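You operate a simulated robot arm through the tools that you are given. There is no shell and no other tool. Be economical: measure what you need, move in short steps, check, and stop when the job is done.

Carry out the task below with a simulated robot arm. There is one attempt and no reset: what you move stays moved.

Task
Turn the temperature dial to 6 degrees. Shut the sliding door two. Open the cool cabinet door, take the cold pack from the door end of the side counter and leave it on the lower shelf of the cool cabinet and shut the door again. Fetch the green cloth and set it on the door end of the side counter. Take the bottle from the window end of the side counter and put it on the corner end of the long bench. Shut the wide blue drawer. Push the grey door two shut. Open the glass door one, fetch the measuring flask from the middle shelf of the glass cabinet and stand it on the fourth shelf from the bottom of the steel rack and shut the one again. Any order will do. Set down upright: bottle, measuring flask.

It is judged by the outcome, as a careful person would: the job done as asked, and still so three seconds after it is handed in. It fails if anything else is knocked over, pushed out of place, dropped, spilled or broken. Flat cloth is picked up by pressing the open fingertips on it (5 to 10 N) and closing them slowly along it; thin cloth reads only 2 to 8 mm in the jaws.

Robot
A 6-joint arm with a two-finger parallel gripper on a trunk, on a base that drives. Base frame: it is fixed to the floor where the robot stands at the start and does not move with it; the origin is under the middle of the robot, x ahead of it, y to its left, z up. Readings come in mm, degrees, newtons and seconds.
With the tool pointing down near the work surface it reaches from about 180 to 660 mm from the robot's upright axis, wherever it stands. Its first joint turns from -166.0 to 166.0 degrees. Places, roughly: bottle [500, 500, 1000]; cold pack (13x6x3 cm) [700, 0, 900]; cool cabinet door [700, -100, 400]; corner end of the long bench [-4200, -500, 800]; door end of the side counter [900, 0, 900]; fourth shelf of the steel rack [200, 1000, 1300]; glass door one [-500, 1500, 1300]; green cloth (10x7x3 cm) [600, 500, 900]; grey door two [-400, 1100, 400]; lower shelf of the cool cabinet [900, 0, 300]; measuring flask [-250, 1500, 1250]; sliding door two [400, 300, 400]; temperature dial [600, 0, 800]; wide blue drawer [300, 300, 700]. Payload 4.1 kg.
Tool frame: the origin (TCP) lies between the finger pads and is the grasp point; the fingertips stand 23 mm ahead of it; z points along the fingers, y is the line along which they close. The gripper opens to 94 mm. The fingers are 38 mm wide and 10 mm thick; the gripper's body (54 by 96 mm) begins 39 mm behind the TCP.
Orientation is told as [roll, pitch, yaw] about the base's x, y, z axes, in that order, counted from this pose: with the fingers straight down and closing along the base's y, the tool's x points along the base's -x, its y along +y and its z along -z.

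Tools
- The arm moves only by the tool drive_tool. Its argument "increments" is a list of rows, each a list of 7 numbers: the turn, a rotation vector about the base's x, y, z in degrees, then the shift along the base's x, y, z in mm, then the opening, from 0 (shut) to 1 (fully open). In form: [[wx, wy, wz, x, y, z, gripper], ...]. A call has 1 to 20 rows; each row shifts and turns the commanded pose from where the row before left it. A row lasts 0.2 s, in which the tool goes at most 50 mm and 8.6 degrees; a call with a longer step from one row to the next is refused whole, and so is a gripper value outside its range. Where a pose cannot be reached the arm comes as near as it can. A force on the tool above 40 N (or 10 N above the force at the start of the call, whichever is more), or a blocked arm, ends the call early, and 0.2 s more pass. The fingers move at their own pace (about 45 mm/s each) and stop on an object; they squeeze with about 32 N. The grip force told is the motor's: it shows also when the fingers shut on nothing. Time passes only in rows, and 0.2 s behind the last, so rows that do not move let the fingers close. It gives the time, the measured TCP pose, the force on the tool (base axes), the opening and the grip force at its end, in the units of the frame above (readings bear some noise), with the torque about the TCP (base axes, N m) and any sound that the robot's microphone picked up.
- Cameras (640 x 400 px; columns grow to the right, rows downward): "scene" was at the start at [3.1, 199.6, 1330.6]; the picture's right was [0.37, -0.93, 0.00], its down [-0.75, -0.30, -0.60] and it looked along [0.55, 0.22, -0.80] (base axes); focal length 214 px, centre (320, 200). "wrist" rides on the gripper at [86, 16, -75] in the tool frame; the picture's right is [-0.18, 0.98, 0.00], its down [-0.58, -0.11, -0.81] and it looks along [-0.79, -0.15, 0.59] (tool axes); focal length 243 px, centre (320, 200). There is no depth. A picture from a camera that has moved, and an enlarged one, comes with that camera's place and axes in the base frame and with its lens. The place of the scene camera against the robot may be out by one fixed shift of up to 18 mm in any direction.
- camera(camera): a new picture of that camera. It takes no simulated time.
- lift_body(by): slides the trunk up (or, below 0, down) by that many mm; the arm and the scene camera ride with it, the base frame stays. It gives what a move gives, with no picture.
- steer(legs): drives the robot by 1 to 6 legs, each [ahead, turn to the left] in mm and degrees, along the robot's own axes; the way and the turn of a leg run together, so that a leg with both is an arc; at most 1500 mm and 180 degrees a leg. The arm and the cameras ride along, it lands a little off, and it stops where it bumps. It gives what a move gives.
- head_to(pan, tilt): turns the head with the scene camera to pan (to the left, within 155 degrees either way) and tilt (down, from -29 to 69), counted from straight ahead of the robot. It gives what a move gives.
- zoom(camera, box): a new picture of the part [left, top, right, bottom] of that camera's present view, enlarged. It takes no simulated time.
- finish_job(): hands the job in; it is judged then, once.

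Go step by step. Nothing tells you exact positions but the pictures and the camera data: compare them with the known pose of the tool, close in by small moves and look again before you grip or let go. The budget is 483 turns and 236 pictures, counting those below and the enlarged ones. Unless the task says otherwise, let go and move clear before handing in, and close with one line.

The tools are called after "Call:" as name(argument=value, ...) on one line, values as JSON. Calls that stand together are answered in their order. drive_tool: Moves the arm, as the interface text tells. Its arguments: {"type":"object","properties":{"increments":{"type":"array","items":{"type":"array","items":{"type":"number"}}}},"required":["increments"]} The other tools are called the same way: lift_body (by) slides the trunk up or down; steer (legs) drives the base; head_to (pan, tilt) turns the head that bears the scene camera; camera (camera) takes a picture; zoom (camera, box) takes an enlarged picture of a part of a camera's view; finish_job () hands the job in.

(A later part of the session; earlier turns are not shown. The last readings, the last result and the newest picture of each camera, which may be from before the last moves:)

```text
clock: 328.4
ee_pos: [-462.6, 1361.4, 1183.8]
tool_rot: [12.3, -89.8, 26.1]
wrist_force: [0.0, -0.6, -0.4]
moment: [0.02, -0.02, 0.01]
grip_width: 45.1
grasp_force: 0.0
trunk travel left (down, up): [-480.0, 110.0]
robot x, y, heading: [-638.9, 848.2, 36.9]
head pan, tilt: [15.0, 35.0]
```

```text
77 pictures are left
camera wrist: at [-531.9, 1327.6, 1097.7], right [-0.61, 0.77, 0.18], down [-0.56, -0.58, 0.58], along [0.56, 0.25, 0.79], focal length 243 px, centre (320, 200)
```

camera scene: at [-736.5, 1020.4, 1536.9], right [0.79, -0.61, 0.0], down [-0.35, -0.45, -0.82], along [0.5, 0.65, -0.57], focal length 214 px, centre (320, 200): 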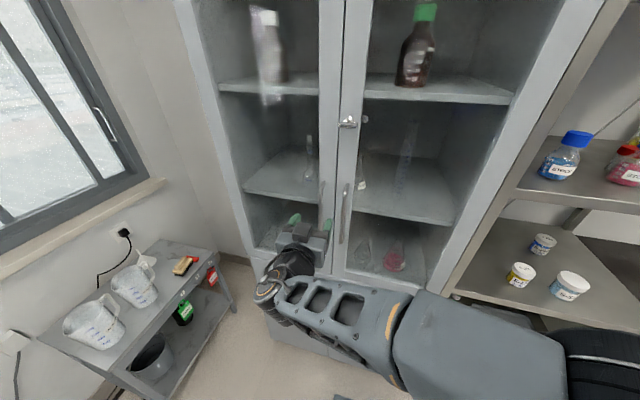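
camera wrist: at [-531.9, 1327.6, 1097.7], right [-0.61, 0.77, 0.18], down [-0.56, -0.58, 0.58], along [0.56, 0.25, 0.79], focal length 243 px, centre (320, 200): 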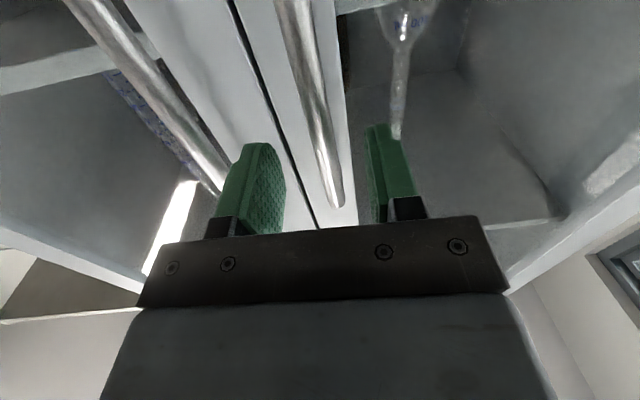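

Bar is in the grip zone. Close and pull along the arc with yaw following.

Call:
drive_tool(increments=[[0, 0, 0, 0, 0, 0, 0.2], [0, 0, 0, 0, 0, 0, 0], [0, 0, 0, 0, 0, 0, 0], [0, 0, -2.5, -12.2, -6.8, 0, 0], [0, 0, -2.5, -12.5, -6.2, 0, 0], [0, 0, -2.5, -12.7, -5.6, 0, 0], [0, 0, -2.5, -12.9, -5.2, 0, 0]])

Call:
camera(camera="scene")

```text
clock: 330.0
ee_pos: [-513.8, 1338.5, 1183.0]
tool_rot: [10.8, -89.8, 17.5]
wrist_force: [1.0, 0.3, -0.7]
moment: [0.0, -0.01, 0.02]
grip_width: 0.0
grasp_force: 42.6
trunk travel left (down, up): [-480.0, 110.0]
robot x, y, heading: [-637.6, 845.6, 37.3]
head pan, tilt: [15.0, 35.0]
```

```text
76 pictures are left
camera scene: at [-736.7, 1020.5, 1536.8], right [0.79, -0.61, 0.0], down [-0.35, -0.45, -0.82], along [0.5, 0.65, -0.57], focal length 214 px, centre (320, 200)
```

scene: 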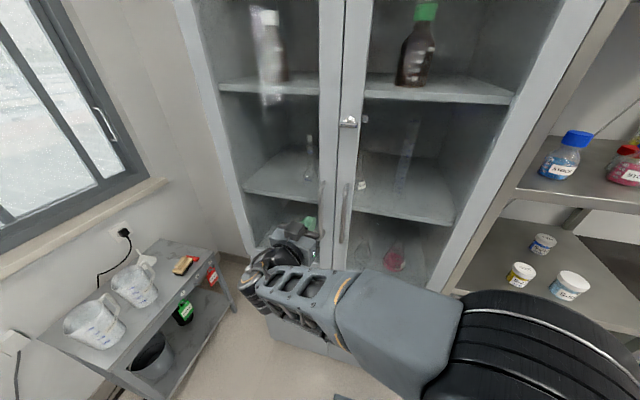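

Missed: the bar is deeper. Return, reopen, go ~25 mm further in.

Call:
drive_tool(increments=[[0, 0, 2.5, 0, 0, 0, 0.48], [0, 0, 2.5, 0, 0, 0, 0.48], [0, 0, 2.5, 0, 0, 0, 0.48], [0, 0, 2.5, 12.9, 5.2, 0, 0.48], [0, 0, 0, 12.7, 5.6, 0, 0.48], [0, 0, 0, 12.5, 6.2, 0, 0.48], [0, 0, 0, 12.2, 6.8, 0, 0.48], [0, 0, 0, 8, 6.1, 0, 0.48], [0, 0, 0, 8, 6.1, 0, 0.48]])

Call:
camera(camera="wrist")

```text
clock: 332.0
ee_pos: [-447.1, 1372.0, 1185.4]
tool_rot: [10.8, -89.8, 27.7]
wrist_force: [0.2, 0.0, -0.9]
moment: [0.01, 0.02, 0.01]
grip_width: 45.4
grasp_force: 0.1
trunk travel left (down, up): [-480.0, 110.0]
robot x, y, heading: [-635.1, 847.9, 37.2]
head pan, tilt: [15.0, 35.0]
```

```text
75 pictures are left
camera wrist: at [-516.1, 1338.9, 1098.5], right [-0.61, 0.77, 0.18], down [-0.56, -0.58, 0.58], along [0.56, 0.25, 0.79], focal length 243 px, centre (320, 200)
```

wrist: 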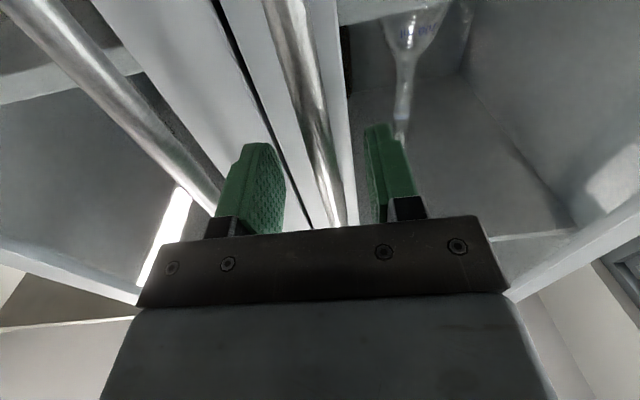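

Call:
drive_tool(increments=[[0, 0, 0, 5.6, 4.3, 0, 0.48], [0, 0, 0, 5.6, 4.3, 0, 0.48], [0, 0, 0, 3, 2.3, 0, 0.48], [0, 0, 0, 0, 0, 0, 0.3], [0, 0, 0, 0, 0, 0, 0.1], [0, 0, 0, 0, 0, 0, 0], [0, 0, 0, 0, 0, 0, 0]])

Call:
camera(camera="wrist")

```text
clock: 333.6
ee_pos: [-435.9, 1386.9, 1184.1]
tool_rot: [-1.5, -89.8, 40.1]
wrist_force: [-8.4, 15.9, 4.4]
moment: [-0.2, 0.55, -0.05]
grip_width: 11.6
grasp_force: 44.9
trunk travel left (down, up): [-480.0, 110.0]
robot x, y, heading: [-633.3, 849.1, 37.5]
head pan, tilt: [15.0, 35.0]
```

```text
74 pictures are left
camera wrist: at [-504.1, 1352.5, 1097.8], right [-0.61, 0.77, 0.18], down [-0.56, -0.59, 0.58], along [0.56, 0.25, 0.79], focal length 243 px, centre (320, 200)
```

wrist: 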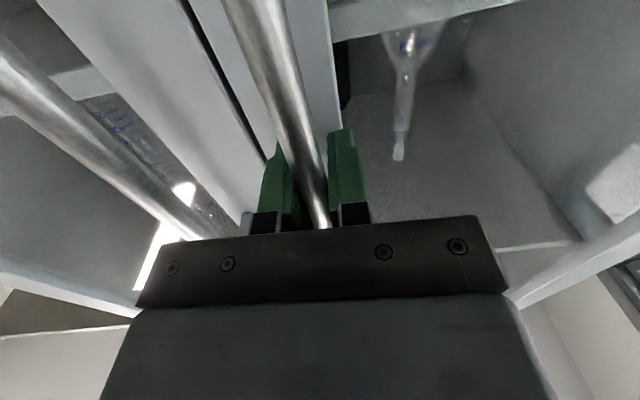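

Gripped. Pull the door open.

Call:
drive_tool(increments=[[0, 0, -2.5, -12.8, -7.6, 0, 0], [0, 0, -2.5, -13.2, -7.0, 0, 0], [0, 0, -2.5, -13.5, -6.3, 0, 0], [0, 0, -2.5, -13.8, -5.7, 0, 0]])

Call:
drive_tool(increments=[[0, 0, -2.5, -14.0, -5.1, 0, 0], [0, 0, -2.5, -14.2, -4.4, 0, 0], [0, 0, -2.5, -14.4, -3.8, 0, 0], [0, 0, -2.5, -14.6, -3.1, 0, 0]])

Call:
camera(camera="scene")

```text
clock: 334.7
ee_pos: [-489.7, 1363.8, 1182.9]
tool_rot: [97.7, -90.1, -68.7]
wrist_force: [-5.0, 17.6, 0.1]
moment: [-0.15, -0.13, -0.06]
grip_width: 11.7
grasp_force: 45.1
trunk travel left (down, up): [-480.0, 110.0]
robot x, y, heading: [-638.2, 849.5, 37.2]
head pan, tilt: [15.0, 35.0]
stopped in row 4: the force on the tool passed its limit at 41 N (the readings are from after the stop); the commanded pose is now the measured one
```

```text
clock: 335.9
ee_pos: [-546.8, 1348.8, 1183.3]
tool_rot: [68.2, -89.9, -49.0]
wrist_force: [-1.6, 23.6, -2.0]
moment: [-0.23, -0.31, -0.4]
grip_width: 11.9
grasp_force: 44.5
trunk travel left (down, up): [-480.0, 110.0]
robot x, y, heading: [-640.2, 845.4, 37.0]
head pan, tilt: [15.0, 35.0]
stopped in row 4: the force on the tool passed its limit at 41 N (the readings are from after the stop); the commanded pose is now the measured one
```

```text
73 pictures are left
camera scene: at [-737.3, 1025.3, 1536.0], right [0.79, -0.61, 0.0], down [-0.35, -0.46, -0.82], along [0.5, 0.65, -0.58], focal length 214 px, centre (320, 200)
```

scene: 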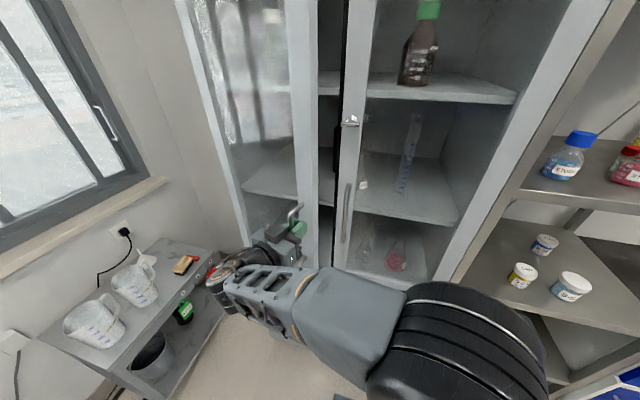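

Opening works (≈20°). Relieve the side load and continue.

Call:
drive_tool(increments=[[0, 0, 0, -1, 4, 0, 0], [0, 0, -2.5, -14.5, -1.0, 0, 0], [0, 0, -2.5, -14.6, -0.5, 0, 0], [0, 0, -2.5, -14.7, 0.0, 0, 0], [0, 0, -2.5, -14.8, 0.6, 0, 0]])

Call:
drive_tool(increments=[[0, 0, -2.5, -14.8, 1.2, 0, 0], [0, 0, -2.5, -14.7, 1.8, 0, 0], [0, 0, -2.5, -14.6, 2.4, 0, 0], [0, 0, -2.5, -14.5, 3.0, 0, 0]])

Call:
camera(camera="scene")

```text
clock: 337.1
ee_pos: [-606.2, 1345.2, 1184.3]
tool_rot: [54.1, -89.9, -45.3]
wrist_force: [-1.5, -18.6, -30.9]
moment: [0.24, -0.43, 0.25]
grip_width: 11.9
grasp_force: 45.4
trunk travel left (down, up): [-480.0, 110.0]
robot x, y, heading: [-632.9, 847.2, 37.1]
head pan, tilt: [15.0, 35.0]
```

```text
clock: 338.1
ee_pos: [-656.0, 1352.1, 1184.3]
tool_rot: [87.1, -89.8, -88.3]
wrist_force: [-9.3, -39.3, -20.2]
moment: [-1.24, -1.2, 0.52]
grip_width: 11.9
grasp_force: 45.2
out of reach, approached as far as the arm can: row 4
trunk travel left (down, up): [-480.0, 110.0]
robot x, y, heading: [-637.4, 850.6, 37.0]
head pan, tilt: [15.0, 35.0]
```

```text
72 pictures are left
camera scene: at [-738.9, 1015.3, 1537.4], right [0.79, -0.61, 0.0], down [-0.35, -0.45, -0.82], along [0.5, 0.65, -0.57], focal length 214 px, centre (320, 200)
```

scene: 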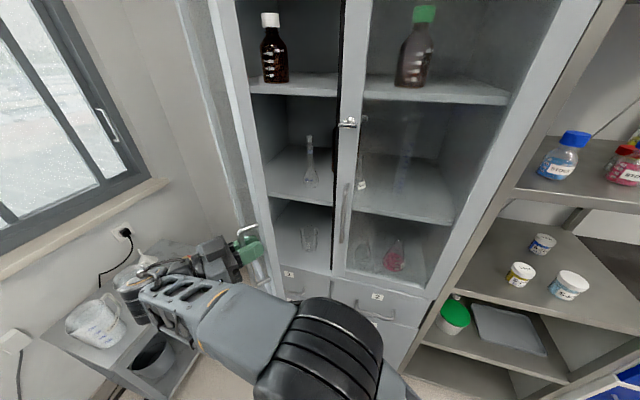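

The door is well open (~45°+). Release and back the gripper off.

Call:
drive_tool(increments=[[0, 0, 0, 0, 0, 0, 0.3], [0, 0, 0, 0, 0, 0, 0.6], [0, 0, 0, 0, 0, 0, 0.7], [0, 0, 0, -10, 0, 0, 0.7], [0, 0, 0, -10, 0, 0, 0.7]])

Call:
camera(camera="scene")

Call:
camera(camera="wrist")

```text
clock: 339.2
ee_pos: [-654.8, 1361.1, 1177.3]
tool_rot: [67.6, -89.7, -68.3]
wrist_force: [0.3, 0.1, -0.2]
moment: [-0.01, 0.01, 0.01]
grip_width: 66.0
grasp_force: 0.0
out of reach, approached as far as the arm can: row 4, 5
trunk travel left (down, up): [-480.0, 110.0]
robot x, y, heading: [-636.4, 848.4, 37.1]
head pan, tilt: [15.0, 35.0]
```

```text
71 pictures are left
camera scene: at [-736.8, 1020.8, 1536.8], right [0.79, -0.61, 0.0], down [-0.35, -0.45, -0.82], along [0.5, 0.65, -0.57], focal length 214 px, centre (320, 200)
```

scene: 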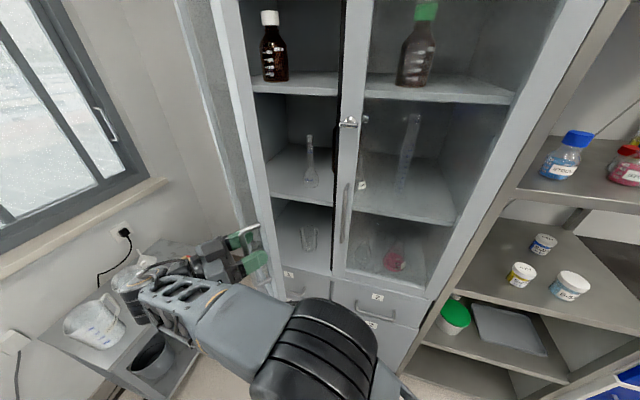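

```text
70 pictures are left
camera wrist: at [-730.1, 1378.6, 1091.4], right [0.01, 0.98, 0.19], down [-0.81, -0.1, 0.58], along [0.59, -0.16, 0.79], focal length 243 px, centre (320, 200)
```

wrist: 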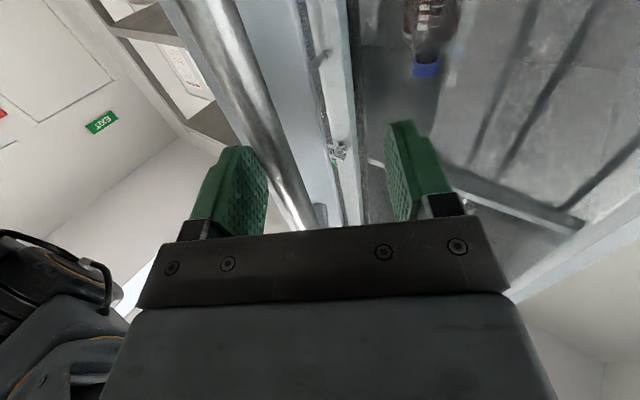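

Call:
drive_tool(increments=[[0, 0, 0, 0, 4, 0, 0.97], [0, 0, 0, 0, 4, 0, 0.97]])

Call:
steer(legs=[[-150, 0]])

Call:
camera(camera="scene")

```text
clock: 339.9
ee_pos: [-654.8, 1369.0, 1176.6]
tool_rot: [85.4, -89.7, -86.3]
wrist_force: [0.0, -0.2, 0.2]
moment: [-0.02, -0.01, 0.02]
grip_width: 91.1
grasp_force: 0.2
trunk travel left (down, up): [-480.0, 110.0]
robot x, y, heading: [-635.4, 849.2, 37.1]
head pan, tilt: [15.0, 35.0]
```

```text
clock: 341.2
ee_pos: [-774.7, 1277.9, 1177.7]
tool_rot: [84.0, -89.6, -85.1]
wrist_force: [0.3, -0.2, -0.1]
moment: [0.01, -0.02, 0.01]
grip_width: 91.3
grasp_force: 0.1
trunk travel left (down, up): [-480.0, 110.0]
robot x, y, heading: [-760.1, 756.4, 37.0]
head pan, tilt: [15.0, 35.0]
```

```text
69 pictures are left
camera scene: at [-857.0, 930.0, 1536.8], right [0.79, -0.61, 0.0], down [-0.35, -0.45, -0.82], along [0.5, 0.65, -0.57], focal length 214 px, centre (320, 200)
```

scene: 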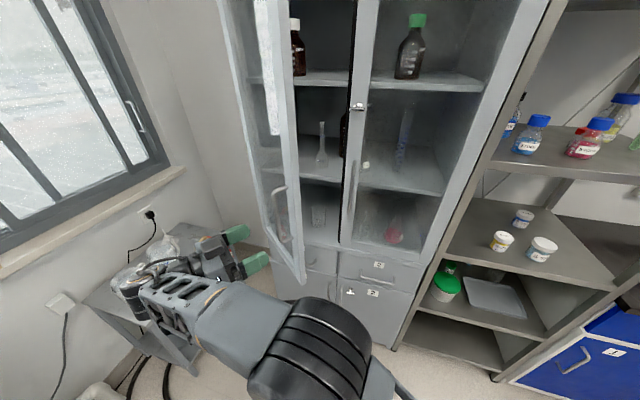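

Clear of the door. It needs opening further, from inside: straighten the tool, shift the robot left, then sweep the door left.

Call:
drive_tool(increments=[[0, 0, 4.75, 30, -28, 0, 0.5], [0, 0, 4.75, 32, -26, 0, 0.2], [0, 0, 4.75, 36, -23.5, 0, 0], [0, 0, 4.75, 36, -23.5, 0, 0], [0, 0, 4.75, 36, -23.5, 0, 0], [0, 0, 4.75, 36, -23.5, 0, 0], [0, 0, 4.75, 30, -20, 0, 0], [0, 0, 4.75, 20, -10, 0, 0]])

Call:
steer(legs=[[-60, 0], [0, 90], [235, 0], [0, -90]])

Call:
camera(camera="scene")

```text
clock: 343.0
ee_pos: [-516.9, 1111.6, 1185.9]
tool_rot: [73.3, -89.7, -36.3]
wrist_force: [-0.7, -0.3, 0.1]
moment: [0.02, -0.01, -0.01]
grip_width: 0.3
grasp_force: 31.7
out of reach, approached as far as the arm can: row 8
trunk travel left (down, up): [-480.0, 110.0]
robot x, y, heading: [-757.1, 760.0, 36.9]
head pan, tilt: [15.0, 35.0]
```

```text
clock: 353.0
ee_pos: [-716.1, 1269.8, 1185.9]
tool_rot: [76.2, -89.7, -38.3]
wrist_force: [-0.1, 0.1, 0.0]
moment: [0.01, 0.01, 0.01]
grip_width: 0.1
grasp_force: 32.0
trunk travel left (down, up): [-480.0, 110.0]
robot x, y, heading: [-950.7, 913.7, 37.9]
head pan, tilt: [15.0, 35.0]
```

```text
68 pictures are left
camera scene: at [-1051.6, 1081.9, 1536.8], right [0.8, -0.6, 0.0], down [-0.34, -0.46, -0.82], along [0.49, 0.66, -0.57], focal length 214 px, centre (320, 200)
```

scene: 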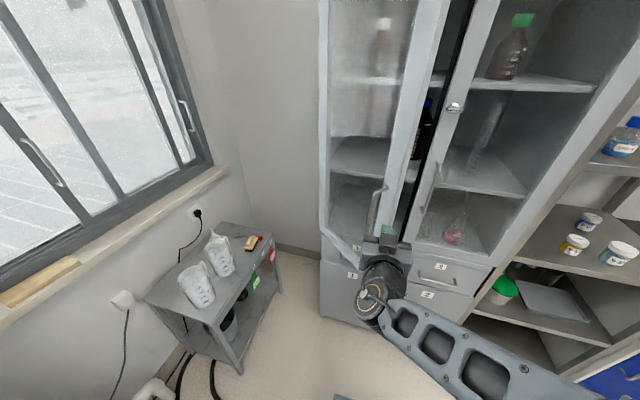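

Move to the right of the door's free edge, then in past it.

Call:
drive_tool(increments=[[0, 0, 0, 10, -13.5, 0, 0], [0, 0, 0, 10, -13.5, 0, 0], [0, 0, 0, 10, -13.5, 0, 0], [0, 0, 0, 10, -13.5, 0, 0], [0, 0, 0, 15.9, 12.2, 0, 0], [0, 0, 0, 15.9, 12.2, 0, 0], [0, 0, 0, 15.9, 12.2, 0, 0]])

Call:
camera(camera="wrist")

Call:
camera(camera="scene")

```text
clock: 354.6
ee_pos: [-618.7, 1277.2, 1202.3]
tool_rot: [78.3, -89.6, -40.2]
wrist_force: [-0.2, 0.0, 0.3]
moment: [0.02, 0.02, 0.01]
grip_width: 0.0
grasp_force: 32.1
out of reach, approached as far as the arm can: row 1, 2, 3, 4
trunk travel left (down, up): [-480.0, 110.0]
robot x, y, heading: [-947.2, 911.7, 38.1]
head pan, tilt: [15.0, 35.0]
```

```text
67 pictures are left
camera wrist: at [-687.6, 1243.6, 1117.0], right [-0.6, 0.77, 0.19], down [-0.57, -0.58, 0.58], along [0.56, 0.24, 0.79], focal length 243 px, centre (320, 200)
```

wrist: 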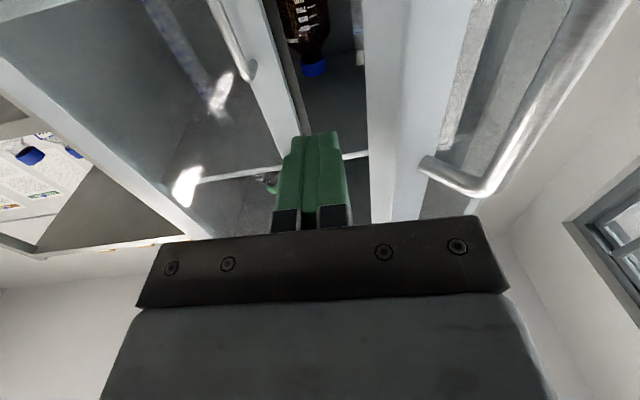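

```text
66 pictures are left
camera scene: at [-1051.5, 1082.0, 1536.8], right [0.8, -0.6, 0.0], down [-0.34, -0.46, -0.82], along [0.49, 0.66, -0.57], focal length 214 px, centre (320, 200)
```

scene: 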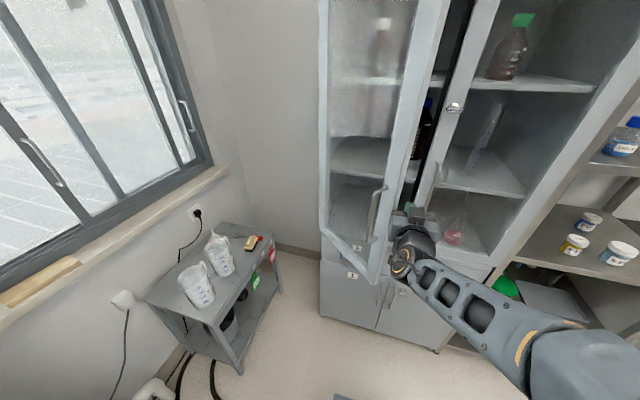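

Call:
drive_tool(increments=[[0, 0, 0, 11.1, 8.5, 0, 0], [0, 0, 0, 11.1, 8.5, 0, 0], [0, 0, 0, 11.1, 8.5, 0, 0], [0, 0, 0, 11.1, 8.5, 0, 0]])

Call:
drive_tool(increments=[[0, 0, 0, -9.1, 11.9, 0, 0], [0, 0, 0, -9.1, 11.9, 0, 0], [0, 0, 0, -9.1, 11.9, 0, 0], [0, 0, 0, -9.1, 11.9, 0, 0], [0, 0, 0, -9.1, 11.9, 0, 0], [0, 0, 0, -9.1, 11.9, 0, 0]])

Call:
camera(camera="scene")

```text
clock: 355.6
ee_pos: [-574.3, 1311.0, 1202.0]
tool_rot: [74.5, -89.6, -36.6]
wrist_force: [-0.2, -0.4, -0.5]
moment: [-0.01, 0.01, -0.02]
grip_width: 0.0
grasp_force: 31.7
trunk travel left (down, up): [-480.0, 110.0]
robot x, y, heading: [-948.7, 910.9, 38.2]
head pan, tilt: [15.0, 35.0]
```

```text
clock: 356.2
ee_pos: [-587.5, 1322.0, 1202.9]
tool_rot: [82.1, -89.5, -45.1]
wrist_force: [-2.9, -28.4, 2.1]
moment: [0.32, -0.55, 1.17]
grip_width: 0.1
grasp_force: 32.3
trunk travel left (down, up): [-480.0, 110.0]
robot x, y, heading: [-949.2, 911.9, 37.8]
head pan, tilt: [15.0, 35.0]
stopped in row 3: the force on the tool passed its limit at 52 N (the readings are from after the stop); the commanded pose is now the measured one
```

```text
65 pictures are left
camera scene: at [-1051.7, 1076.7, 1537.5], right [0.8, -0.61, 0.0], down [-0.35, -0.45, -0.82], along [0.5, 0.65, -0.57], focal length 214 px, centre (320, 200)
```

scene: 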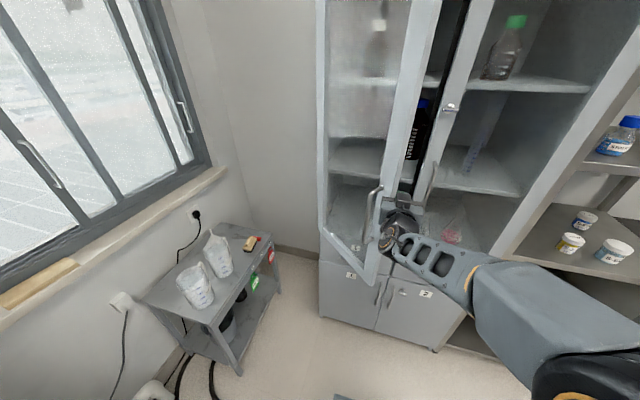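

Push more slowly on the inner corner, with a slight pull-back.

Call:
drive_tool(increments=[[0, 0, 0, 4.8, 3.6, 0, 0], [0, 0, 0, 4.8, 3.6, 0, 0], [0, 0, 0, -2.4, 3.2, 0, 0], [0, 0, 0, -2.4, 3.2, 0, 0], [0, 0, 0, -2.4, 3.2, 0, 0], [0, 0, 0, -2.4, 3.2, 0, 0], [0, 0, 0, -2.4, 3.2, 0, 0], [0, 0, 0, -2.4, 3.2, 0, 0]])

Call:
camera(camera="wrist")

```text
clock: 356.5
ee_pos: [-584.3, 1320.3, 1202.5]
tool_rot: [88.1, -89.4, -51.4]
wrist_force: [-2.7, -30.2, 3.8]
moment: [0.31, -0.24, 1.21]
grip_width: 0.0
grasp_force: 32.3
trunk travel left (down, up): [-480.0, 110.0]
robot x, y, heading: [-951.6, 909.1, 37.4]
head pan, tilt: [15.0, 35.0]
stopped in row 1: the force on the tool passed its limit at 45 N (the readings are from after the stop); the commanded pose is now the measured one
```

```text
64 pictures are left
camera wrist: at [-654.7, 1289.7, 1115.9], right [-0.59, 0.79, 0.19], down [-0.58, -0.57, 0.58], along [0.57, 0.23, 0.79], focal length 243 px, centre (320, 200)
```

wrist: 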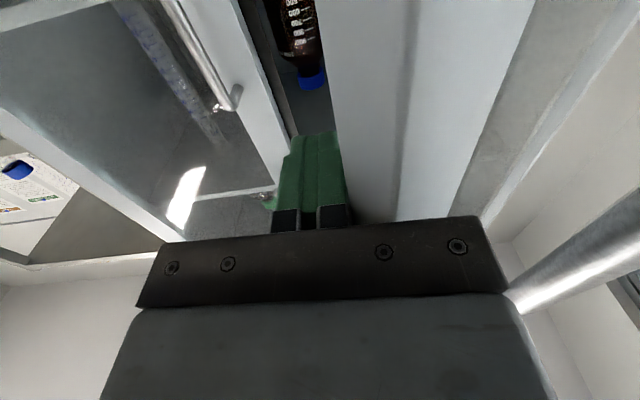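

The gripper body meets the handle. Back off slightly, raise 110 mm above the handle, and push at the edge there.

Call:
drive_tool(increments=[[0, 0, 0, 6, -8, 0, 0], [0, 0, 0, 6, -8, 0, 0]])

Call:
lift_body(by=110)

Call:
drive_tool(increments=[[0, 0, 0, 4, 3, 0, 0], [0, 0, 0, -4.8, 6.4, 0, 0], [0, 0, 0, -4.8, 6.4, 0, 0], [0, 0, 0, -4.8, 6.4, 0, 0], [0, 0, 0, -4.8, 6.4, 0, 0], [0, 0, 0, -4.8, 6.4, 0, 0]])

Call:
camera(camera="wrist")

```text
clock: 357.1
ee_pos: [-572.6, 1310.1, 1199.9]
tool_rot: [40.1, -89.4, -3.0]
wrist_force: [0.2, 0.2, -0.4]
moment: [0.01, -0.04, 0.02]
grip_width: 0.1
grasp_force: 32.2
trunk travel left (down, up): [-480.0, 110.0]
robot x, y, heading: [-951.6, 912.2, 37.8]
head pan, tilt: [15.0, 35.0]
```

```text
clock: 358.6
ee_pos: [-573.4, 1311.0, 1309.5]
tool_rot: [45.0, -89.7, -8.0]
wrist_force: [0.1, 0.2, -0.8]
moment: [0.02, -0.01, -0.01]
grip_width: 0.1
grasp_force: 31.6
trunk travel left (down, up): [-590.0, 0.0]
robot x, y, heading: [-948.1, 910.3, 37.8]
head pan, tilt: [15.0, 35.0]
```

```text
clock: 359.5
ee_pos: [-578.7, 1320.0, 1309.0]
tool_rot: [61.0, -89.3, -24.6]
wrist_force: [-1.8, -29.2, 1.0]
moment: [0.24, -0.54, 1.11]
grip_width: 0.0
grasp_force: 32.2
trunk travel left (down, up): [-590.0, 0.0]
robot x, y, heading: [-946.3, 910.8, 37.3]
head pan, tilt: [15.0, 35.0]
stopped in row 4: the force on the tool passed its limit at 45 N (the readings are from after the stop); the commanded pose is now the measured one
```

```text
63 pictures are left
camera wrist: at [-650.1, 1289.2, 1223.8], right [-0.58, 0.79, 0.19], down [-0.58, -0.57, 0.58], along [0.57, 0.23, 0.79], focal length 243 px, centre (320, 200)
```

wrist: 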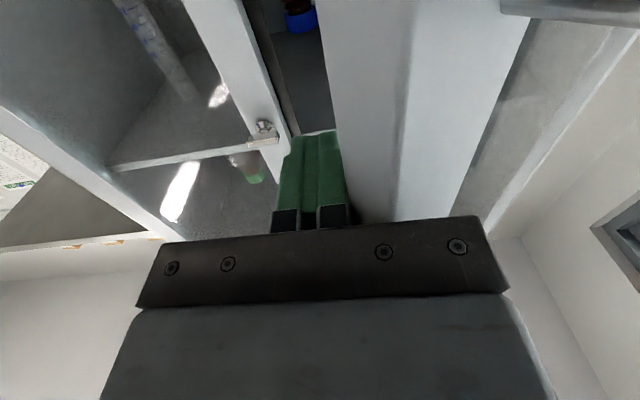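

Contact is only on the door's end face. Back off, go 40 mm deeper so the finger hooks behind the inner corner, and push left again.

Call:
drive_tool(increments=[[0, 0, 0, 6, -8, 0, 0], [0, 0, 0, 6, -8, 0, 0], [0, 0, 0, 11.1, 8.5, 0, 0], [0, 0, 0, 11.1, 8.5, 0, 0], [0, 0, 0, 11.1, 8.5, 0, 0], [0, 0, 0, 6, 4.6, 0, 0]])

Call:
drive_tool(increments=[[0, 0, 0, -4.8, 6.4, 0, 0], [0, 0, 0, -4.8, 6.4, 0, 0], [0, 0, 0, -4.8, 6.4, 0, 0], [0, 0, 0, -4.8, 6.4, 0, 0], [0, 0, 0, -4.8, 6.4, 0, 0]])

Call:
camera(camera="wrist")

```text
clock: 360.6
ee_pos: [-538.2, 1320.3, 1307.8]
tool_rot: [50.5, -89.2, -14.8]
wrist_force: [0.8, -24.9, 1.3]
moment: [-0.17, -0.15, 0.71]
grip_width: 0.1
grasp_force: 32.1
trunk travel left (down, up): [-590.0, 0.0]
robot x, y, heading: [-949.2, 913.6, 36.6]
head pan, tilt: [15.0, 35.0]
stopped in row 5: the force on the tool passed its limit at 46 N (the readings are from after the stop); the commanded pose is now the measured one
```

```text
clock: 361.0
ee_pos: [-538.0, 1320.7, 1308.4]
tool_rot: [54.6, -89.2, -19.3]
wrist_force: [2.0, -28.0, 1.9]
moment: [0.26, -0.38, 1.05]
grip_width: 0.0
grasp_force: 31.7
trunk travel left (down, up): [-590.0, 0.0]
robot x, y, heading: [-948.5, 911.3, 36.6]
head pan, tilt: [15.0, 35.0]
stopped in row 1: the force on the tool passed its limit at 44 N (the readings are from after the stop); the commanded pose is now the measured one
```

```text
62 pictures are left
camera wrist: at [-610.1, 1290.1, 1222.1], right [-0.56, 0.8, 0.2], down [-0.59, -0.56, 0.59], along [0.58, 0.22, 0.79], focal length 243 px, centre (320, 200)
```

wrist: 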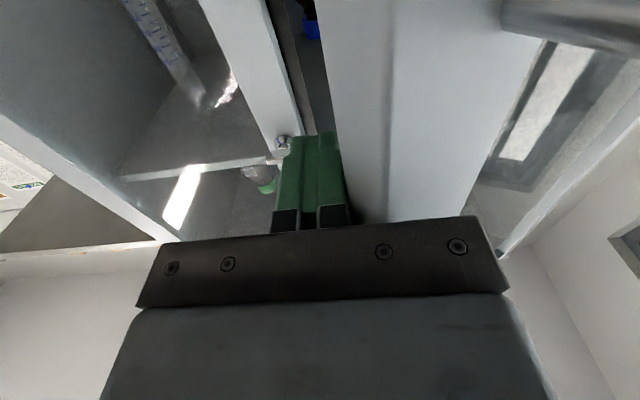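

Hooking just pushes the edge. I'll retract and regrip the handle from this robot position, which allows a wider swing.

Call:
drive_tool(increments=[[0, 0, 0, 3.6, -4.8, 0, 0], [0, 0, 0, -12, -9.2, 0, 0], [0, 0, 0, -15.9, -12.2, 0, 0], [0, 0, 0, -15.9, -12.2, 0, 0], [0, 0, 0, -15.9, -12.2, 0, 0], [0, 0, 0, -15.9, -12.2, 0, 0.4], [0, 0, 0, -15.9, -12.2, 0, 0.6]])

Call:
lift_body(by=-110)

Call:
camera(camera="scene")

Call:
camera(camera="wrist")

```text
clock: 362.6
ee_pos: [-629.4, 1249.9, 1305.7]
tool_rot: [29.4, -89.2, 6.4]
wrist_force: [-0.6, -0.3, 0.6]
moment: [0.02, 0.01, 0.05]
grip_width: 49.6
grasp_force: 0.1
trunk travel left (down, up): [-590.0, 0.0]
robot x, y, heading: [-950.9, 908.5, 36.7]
head pan, tilt: [15.0, 35.0]
```

```text
clock: 364.0
ee_pos: [-628.2, 1251.6, 1195.5]
tool_rot: [28.4, -89.2, 7.4]
wrist_force: [-0.4, 1.0, 0.1]
moment: [-0.02, 0.0, -0.01]
grip_width: 56.3
grasp_force: 0.0
trunk travel left (down, up): [-480.0, 110.0]
robot x, y, heading: [-947.2, 910.5, 36.7]
head pan, tilt: [15.0, 35.0]
```

```text
61 pictures are left
camera scene: at [-1049.5, 1082.4, 1536.8], right [0.79, -0.62, 0.0], down [-0.35, -0.45, -0.82], along [0.51, 0.65, -0.57], focal length 214 px, centre (320, 200)
```

scene: 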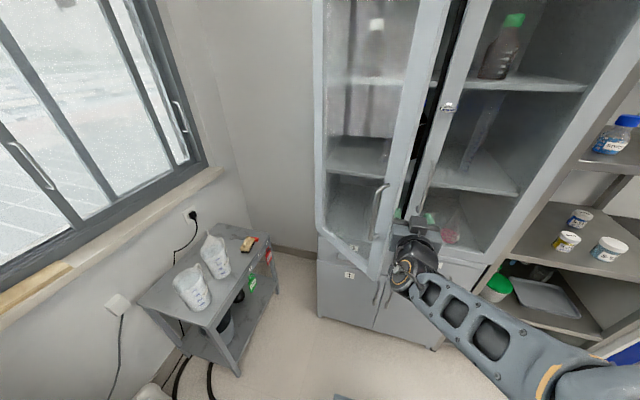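

```text
60 pictures are left
camera wrist: at [-699.7, 1220.2, 1110.6], right [-0.57, 0.8, 0.19], down [-0.58, -0.56, 0.59], along [0.58, 0.23, 0.78], focal length 243 px, centre (320, 200)
```

wrist: 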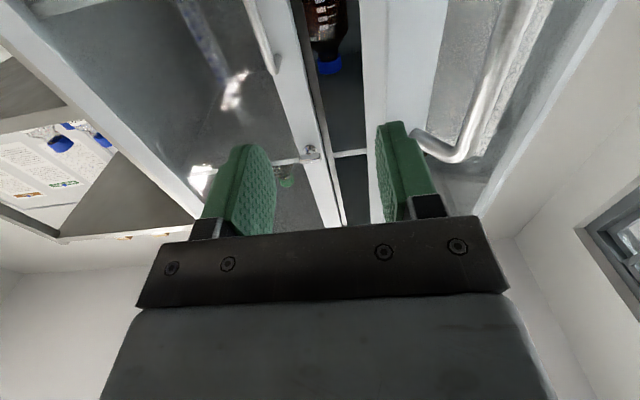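

Handle bar located at about (−649, 1334). Yaw the tool −29° and line up 70 mm in front of it.

Call:
drive_tool(increments=[[0, 0, -4.75, -24, 4, 0, 0.48], [0, 0, -4.75, -20, 8, 0, 0.48], [0, 0, -4.75, -15, 13, 0, 0.48], [0, 0, -4.75, -12, 16, 0, 0.48], [0, 0, -4.75, -10, 16, -3, 0.48], [0, 0, -4.75, -9, 16, -3, 0.48]])

Call:
camera(camera="wrist")

```text
clock: 365.4
ee_pos: [-719.5, 1324.3, 1189.0]
tool_rot: [27.8, -89.2, -20.9]
wrist_force: [0.9, 0.4, 0.2]
moment: [0.01, -0.01, 0.06]
grip_width: 44.9
grasp_force: 0.0
trunk travel left (down, up): [-480.0, 110.0]
robot x, y, heading: [-945.9, 908.5, 36.7]
head pan, tilt: [15.0, 35.0]
```

```text
59 pictures are left
camera wrist: at [-797.1, 1331.0, 1103.5], right [-0.12, 0.97, 0.19], down [-0.78, -0.21, 0.59], along [0.62, -0.08, 0.78], focal length 243 px, centre (320, 200)
```

wrist: 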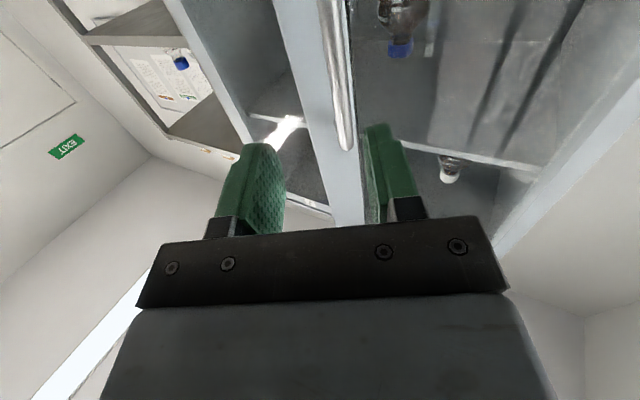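

Call:
drive_tool(increments=[[0, 0, 0, 0, 8, 0, 0.48], [0, 0, 0, 12, 1.4, 0, 0.48], [0, 0, 0, 12, 1.4, 0, 0.48], [0, 0, 0, 12, 1.4, 0, 0.48], [0, 0, 0, 12, 1.4, 0, 0.48], [0, 0, 0, 12, 1.4, 0, 0.48], [0, 0, 0, 10, 1.2, 0, 0.48]])

Call:
camera(camera="wrist")

```text
clock: 367.0
ee_pos: [-648.4, 1339.4, 1190.9]
tool_rot: [27.6, -89.1, -20.3]
wrist_force: [0.0, -0.2, 0.5]
moment: [0.0, -0.02, 0.01]
grip_width: 45.1
grasp_force: 0.0
trunk travel left (down, up): [-480.0, 110.0]
robot x, y, heading: [-950.1, 909.6, 36.8]
head pan, tilt: [15.0, 35.0]
```

```text
58 pictures are left
camera wrist: at [-724.3, 1346.7, 1104.2], right [-0.12, 0.97, 0.19], down [-0.78, -0.21, 0.59], along [0.62, -0.08, 0.78], focal length 243 px, centre (320, 200)
```

wrist: 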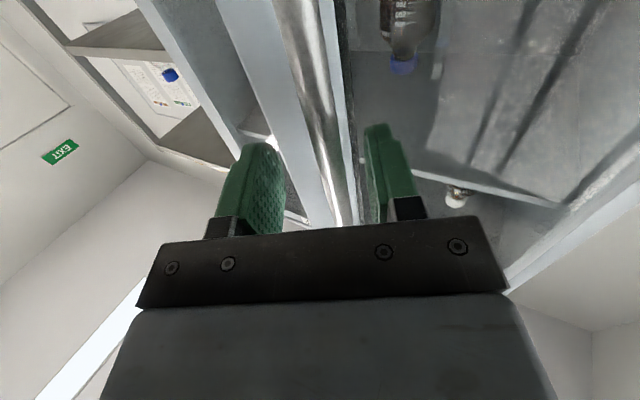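

Call:
drive_tool(increments=[[0, 0, 0, 8, 1, 0, 0.48], [0, 0, 0, 8, 1, 0, 0.48], [0, 0, 0, 0, 0, 0, 0.3], [0, 0, 0, 0, 0, 0, 0.1], [0, 0, 0, 0, 0, 0, 0], [0, 0, 0, 0, 0, 0, 0]])

```text
clock: 368.4
ee_pos: [-632.1, 1348.6, 1191.0]
tool_rot: [18.5, -89.4, -11.1]
wrist_force: [4.6, 33.6, 10.7]
moment: [-0.77, 0.34, -0.24]
grip_width: 11.6
grasp_force: 45.6
trunk travel left (down, up): [-480.0, 110.0]
robot x, y, heading: [-948.4, 910.4, 37.1]
head pan, tilt: [15.0, 35.0]
```

Gripped. Swing it further with nearly fixed yaw.

Call:
drive_tool(increments=[[0, 0, 0, 0, 5, 1, 0], [0, 0, -1, -14.4, 1.8, 0, 0], [0, 0, -1, -14.4, 2.6, 0, 0], [0, 0, -1, -14.3, 3.2, 0, 0], [0, 0, -1, -14.2, 3.9, 0, 0], [0, 0, -1, -14.0, 4.5, 0, 0]])

Call:
drive_tool(increments=[[0, 0, -1, -13.8, 5.1, 0, 0], [0, 0, -1, -13.6, 5.7, 0, 0], [0, 0, -1, -13.3, 6.3, 0, 0], [0, 0, -1, -13.0, 6.9, 0, 0], [0, 0, -1, -12.7, 7.5, 0, 0]])

Call:
camera(camera="scene")

```text
clock: 369.8
ee_pos: [-702.7, 1364.5, 1190.8]
tool_rot: [20.8, -89.3, -18.6]
wrist_force: [7.1, 19.3, 5.3]
moment: [-0.79, 0.58, -0.07]
grip_width: 11.5
grasp_force: 45.3
trunk travel left (down, up): [-480.0, 110.0]
robot x, y, heading: [-948.6, 909.1, 36.8]
head pan, tilt: [15.0, 35.0]
```

```text
clock: 371.0
ee_pos: [-766.0, 1398.8, 1190.4]
tool_rot: [24.1, -89.2, -26.8]
wrist_force: [11.0, 17.3, 2.4]
moment: [-0.66, 0.27, -0.06]
grip_width: 12.0
grasp_force: 45.4
trunk travel left (down, up): [-480.0, 110.0]
robot x, y, heading: [-950.1, 909.7, 36.8]
head pan, tilt: [15.0, 35.0]
stopped in row 5: the force on the tool passed its limit at 42 N (the readings are from after the stop); the commanded pose is now the measured one
```

```text
57 pictures are left
camera scene: at [-1046.7, 1086.1, 1536.3], right [0.79, -0.62, 0.0], down [-0.36, -0.45, -0.82], along [0.51, 0.64, -0.58], focal length 214 px, centre (320, 200)
```

scene: 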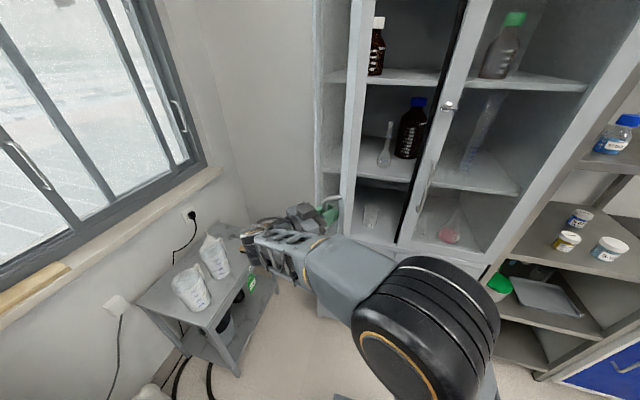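

Call:
drive_tool(increments=[[0, 0, 0, 3, 3.5, 0, 0], [0, 0, -1, -9.8, 6.8, 0, 0], [0, 0, -1, -9.5, 7.3, 0, 0], [0, 0, -1, -9.2, 7.7, 0, 0], [0, 0, -1, -8.9, 8.1, 0, 0], [0, 0, -1, -8.5, 8.5, 0, 0], [0, 0, -1, -8.1, 8.9, 0, 0]])

Call:
drive_tool(increments=[[0, 0, 0, 0, 0, 0, 0.3], [0, 0, 0, 0, 0, 0, 0.6], [0, 0, 0, 0, 0, 0, 0.6]])

Call:
camera(camera="scene")

```text
clock: 372.6
ee_pos: [-821.9, 1446.1, 1190.7]
tool_rot: [37.3, -89.3, -46.1]
wrist_force: [-9.9, -9.8, -18.7]
moment: [-0.94, -0.03, 0.2]
grip_width: 11.4
grasp_force: 44.7
trunk travel left (down, up): [-480.0, 110.0]
robot x, y, heading: [-949.8, 910.2, 36.8]
head pan, tilt: [15.0, 35.0]
```

```text
clock: 373.4
ee_pos: [-820.8, 1445.4, 1191.7]
tool_rot: [42.7, -89.2, -51.4]
wrist_force: [0.4, -0.1, 0.4]
moment: [0.0, 0.0, 0.03]
grip_width: 56.5
grasp_force: 0.0
trunk travel left (down, up): [-480.0, 110.0]
robot x, y, heading: [-949.1, 908.3, 36.8]
head pan, tilt: [15.0, 35.0]
```

```text
56 pictures are left
camera scene: at [-1049.2, 1083.0, 1536.8], right [0.79, -0.62, 0.0], down [-0.35, -0.45, -0.82], along [0.51, 0.64, -0.57], focal length 214 px, centre (320, 200)
```

scene: 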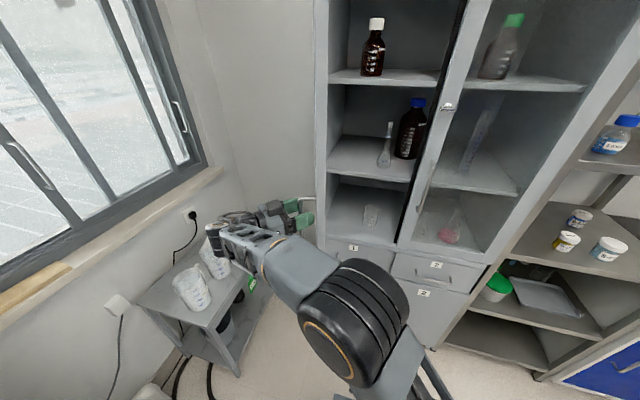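

Door ~72° open. Withdraw the gripper from the handle.

Call:
drive_tool(increments=[[0, 0, 0, -9, 1.5, 0, 0.8], [0, 0, 0, -9, 1.5, 0, 0.97], [0, 0, 0, -9, 1.5, 0, 0.97]])

Call:
camera(camera="wrist")

```text
clock: 374.2
ee_pos: [-848.2, 1451.7, 1191.2]
tool_rot: [39.6, -89.2, -48.3]
wrist_force: [0.3, 0.5, 0.1]
moment: [-0.01, 0.03, 0.02]
grip_width: 91.0
grasp_force: 0.1
trunk travel left (down, up): [-480.0, 110.0]
robot x, y, heading: [-951.2, 908.3, 37.0]
head pan, tilt: [15.0, 35.0]
```

```text
55 pictures are left
camera wrist: at [-919.5, 1478.9, 1106.3], right [0.15, 0.97, 0.19], down [-0.81, 0.01, 0.59], along [0.57, -0.24, 0.78], focal length 243 px, centre (320, 200)
```

wrist: 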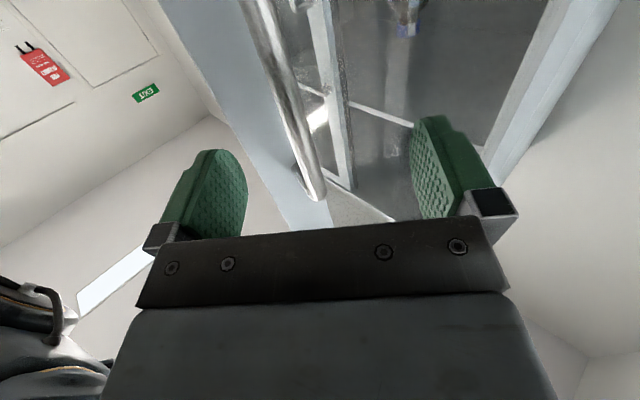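

Call:
steer(legs=[[-150, 0]])

Call:
drive_tool(increments=[[0, 0, 5, 34, -26, 3, 0.9], [0, 0, 5, 36, -23.5, 3, 0.9], [0, 0, 5, 36, -23.5, 3, 0.9], [0, 0, 5, 36, -23.5, 3, 0.9], [0, 0, 5, 36, -23.5, 3, 0.9], [0, 0, 5, 36, -20, 3, 0.9], [0, 0, 5, 36, -15, 3, 0.9], [0, 0, 5, 30, 0, 3, 0.9], [0, 0, 5, 10, 0, 3, 0.9]])

Call:
camera(camera="scene")

```text
clock: 375.6
ee_pos: [-966.9, 1359.6, 1191.9]
tool_rot: [41.0, -89.2, -50.1]
wrist_force: [-0.9, 0.2, 0.0]
moment: [-0.01, -0.04, -0.02]
grip_width: 91.3
grasp_force: 0.1
trunk travel left (down, up): [-480.0, 110.0]
robot x, y, heading: [-1072.3, 822.5, 36.9]
head pan, tilt: [15.0, 35.0]
```

```text
clock: 377.6
ee_pos: [-677.4, 1204.0, 1219.5]
tool_rot: [40.5, -89.0, -4.4]
wrist_force: [-1.6, 0.4, 0.2]
moment: [0.01, -0.05, -0.05]
grip_width: 84.7
grasp_force: 0.0
trunk travel left (down, up): [-480.0, 110.0]
robot x, y, heading: [-1076.8, 817.5, 36.6]
head pan, tilt: [15.0, 35.0]
```

```text
54 pictures are left
camera scene: at [-1170.3, 992.2, 1536.8], right [0.78, -0.62, 0.0], down [-0.36, -0.45, -0.82], along [0.51, 0.64, -0.57], focal length 214 px, centre (320, 200)
```

scene: 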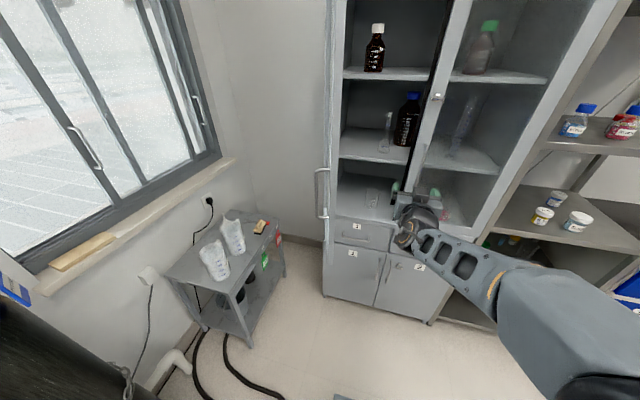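

Door one is open wide. Zoom on the flask and its neighbour for a precise location.

Call:
zoom(camera="scene", box=[320, 70, 460, 230])

```text
2.50 times, centred on (390, 150) of scene
camera zoom: at [-1170.3, 992.2, 1536.8], right [0.78, -0.62, 0.0], down [-0.36, -0.45, -0.82], along [0.51, 0.64, -0.57], focal length 536 px, centre (145, 325)
```

zoom: 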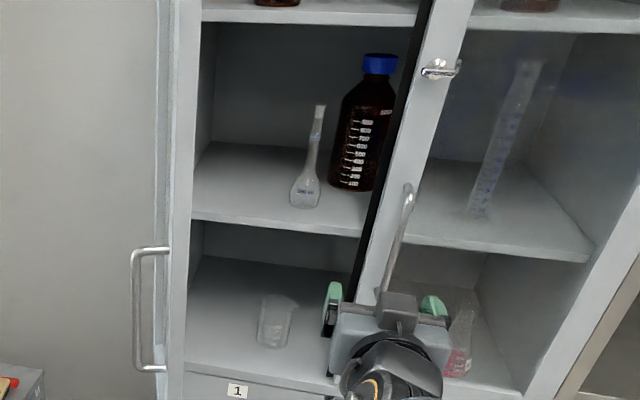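

Flask at ≈(−347, 1557), neck top z≈1322; a big amber bottle stands behind right. Raise, shift the tool left in line with the flask, and drive forward partway.

Call:
lift_body(by=70)

Call:
drive_tool(increments=[[0, 0, 0.3, -9.7, 12.7, 0, 0.5], [0, 0, 0.3, -9.7, 12.7, 0, 0.5], [0, 0, 0.3, -9.7, 12.7, 0, 0.5], [0, 0, 0.3, -9.7, 12.7, 0, 0.5], [0, 0, 0.3, -9.7, 12.7, 0, 0.5]])

Call:
steer(legs=[[300, 1]])

Call:
camera(camera="wrist")

Call:
camera(camera="scene")

```text
clock: 378.7
ee_pos: [-676.5, 1204.1, 1289.4]
tool_rot: [39.2, -89.2, -3.1]
wrist_force: [-0.4, -0.8, -0.1]
moment: [0.02, -0.02, 0.03]
grip_width: 84.7
grasp_force: 0.0
trunk travel left (down, up): [-550.0, 40.0]
robot x, y, heading: [-1069.3, 815.8, 36.7]
head pan, tilt: [15.0, 35.0]
```

```text
clock: 379.9
ee_pos: [-725.2, 1268.4, 1288.7]
tool_rot: [39.1, -89.3, -1.5]
wrist_force: [0.4, 0.1, 0.1]
moment: [-0.02, 0.0, 0.0]
grip_width: 47.1
grasp_force: 0.0
trunk travel left (down, up): [-550.0, 40.0]
robot x, y, heading: [-1072.8, 819.9, 36.9]
head pan, tilt: [15.0, 35.0]
```

```text
clock: 382.0
ee_pos: [-490.4, 1455.6, 1289.4]
tool_rot: [38.6, -89.3, 0.0]
wrist_force: [0.6, -0.1, 0.0]
moment: [0.01, 0.01, -0.02]
grip_width: 46.9
grasp_force: 0.1
trunk travel left (down, up): [-550.0, 40.0]
robot x, y, heading: [-832.4, 998.9, 37.6]
head pan, tilt: [15.0, 35.0]
```

```text
52 pictures are left
camera wrist: at [-560.7, 1421.8, 1203.6], right [-0.61, 0.77, 0.19], down [-0.55, -0.59, 0.59], along [0.57, 0.25, 0.78], focal length 243 px, centre (320, 200)
```

wrist: 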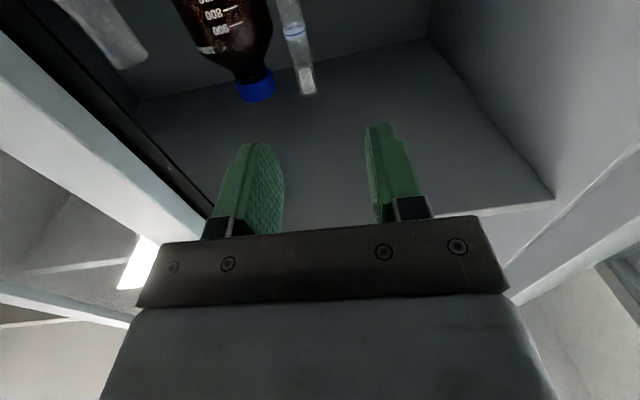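

```text
51 pictures are left
camera scene: at [-931.5, 1173.7, 1606.8], right [0.79, -0.61, 0.0], down [-0.35, -0.46, -0.82], along [0.5, 0.65, -0.57], focal length 214 px, centre (320, 200)
```

scene: 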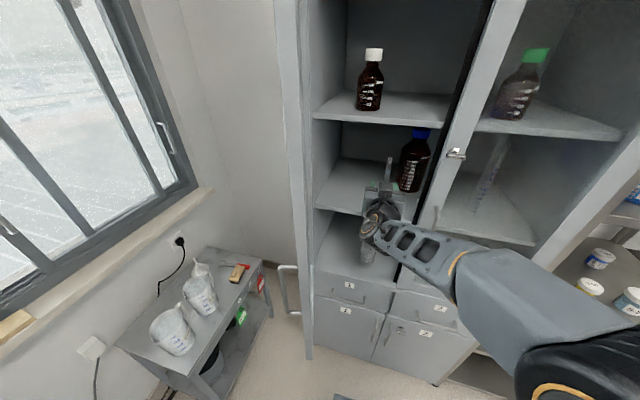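

Call:
drive_tool(increments=[[0, 0, 0, 5, -6.6, 0, 0.5], [0, 0, 0, 5, -6.6, 0, 0.5], [0, 0, 0, 14.3, 11, 0, 0.5], [0, 0, 0, 14.3, 11, 0, 0.5], [0, 0, 0, 14.3, 11, 0, 0.5], [0, 0, 0, 14.3, 11, 0, 0.5], [0, 0, 0, 14.3, 11, 0, 0.5]])

Call:
camera(camera="wrist")

```text
clock: 383.6
ee_pos: [-408.5, 1499.1, 1288.4]
tool_rot: [39.6, -89.2, -1.1]
wrist_force: [0.5, 0.2, -0.4]
moment: [0.02, 0.0, -0.01]
grip_width: 46.6
grasp_force: 0.0
trunk travel left (down, up): [-550.0, 40.0]
robot x, y, heading: [-831.0, 1001.5, 37.6]
head pan, tilt: [15.0, 35.0]
```

```text
50 pictures are left
camera wrist: at [-479.2, 1465.2, 1203.9], right [-0.61, 0.77, 0.19], down [-0.55, -0.59, 0.59], along [0.57, 0.25, 0.78], focal length 243 px, centre (320, 200)
```

wrist: 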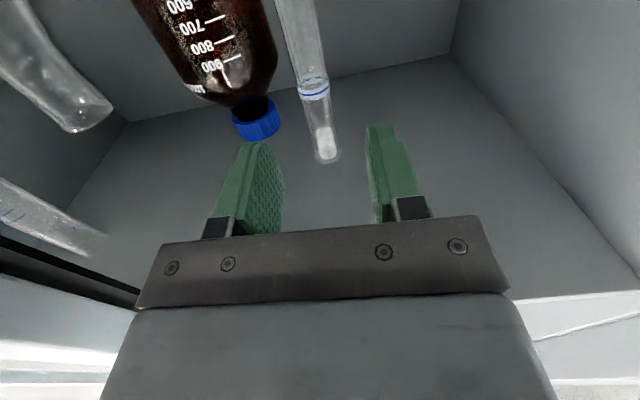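

Neck top triangulated at (−374, 1526, 1313), laterally aligned. Advance 43 mm and close gently on the neck.

Call:
drive_tool(increments=[[0, 0, 0, 11.5, 8.8, -1, 0.5], [0, 0, 0, 11.5, 8.8, -1, 0.5], [0, 0, 0, 11.3, 8.8, -1, 0.5]])

Call:
camera(camera="wrist")

```text
clock: 384.4
ee_pos: [-376.1, 1524.4, 1286.1]
tool_rot: [40.0, -89.2, -1.5]
wrist_force: [-0.2, -0.3, -0.3]
moment: [-0.01, 0.0, -0.02]
grip_width: 47.2
grasp_force: 0.1
trunk travel left (down, up): [-550.0, 40.0]
robot x, y, heading: [-833.2, 1003.8, 37.4]
head pan, tilt: [15.0, 35.0]
```

```text
49 pictures are left
camera wrist: at [-445.9, 1489.3, 1199.7], right [-0.61, 0.77, 0.19], down [-0.55, -0.59, 0.59], along [0.57, 0.25, 0.78], focal length 243 px, centre (320, 200)
```

wrist: 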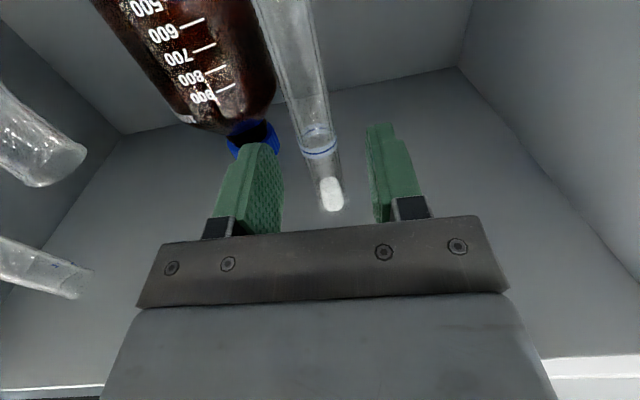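

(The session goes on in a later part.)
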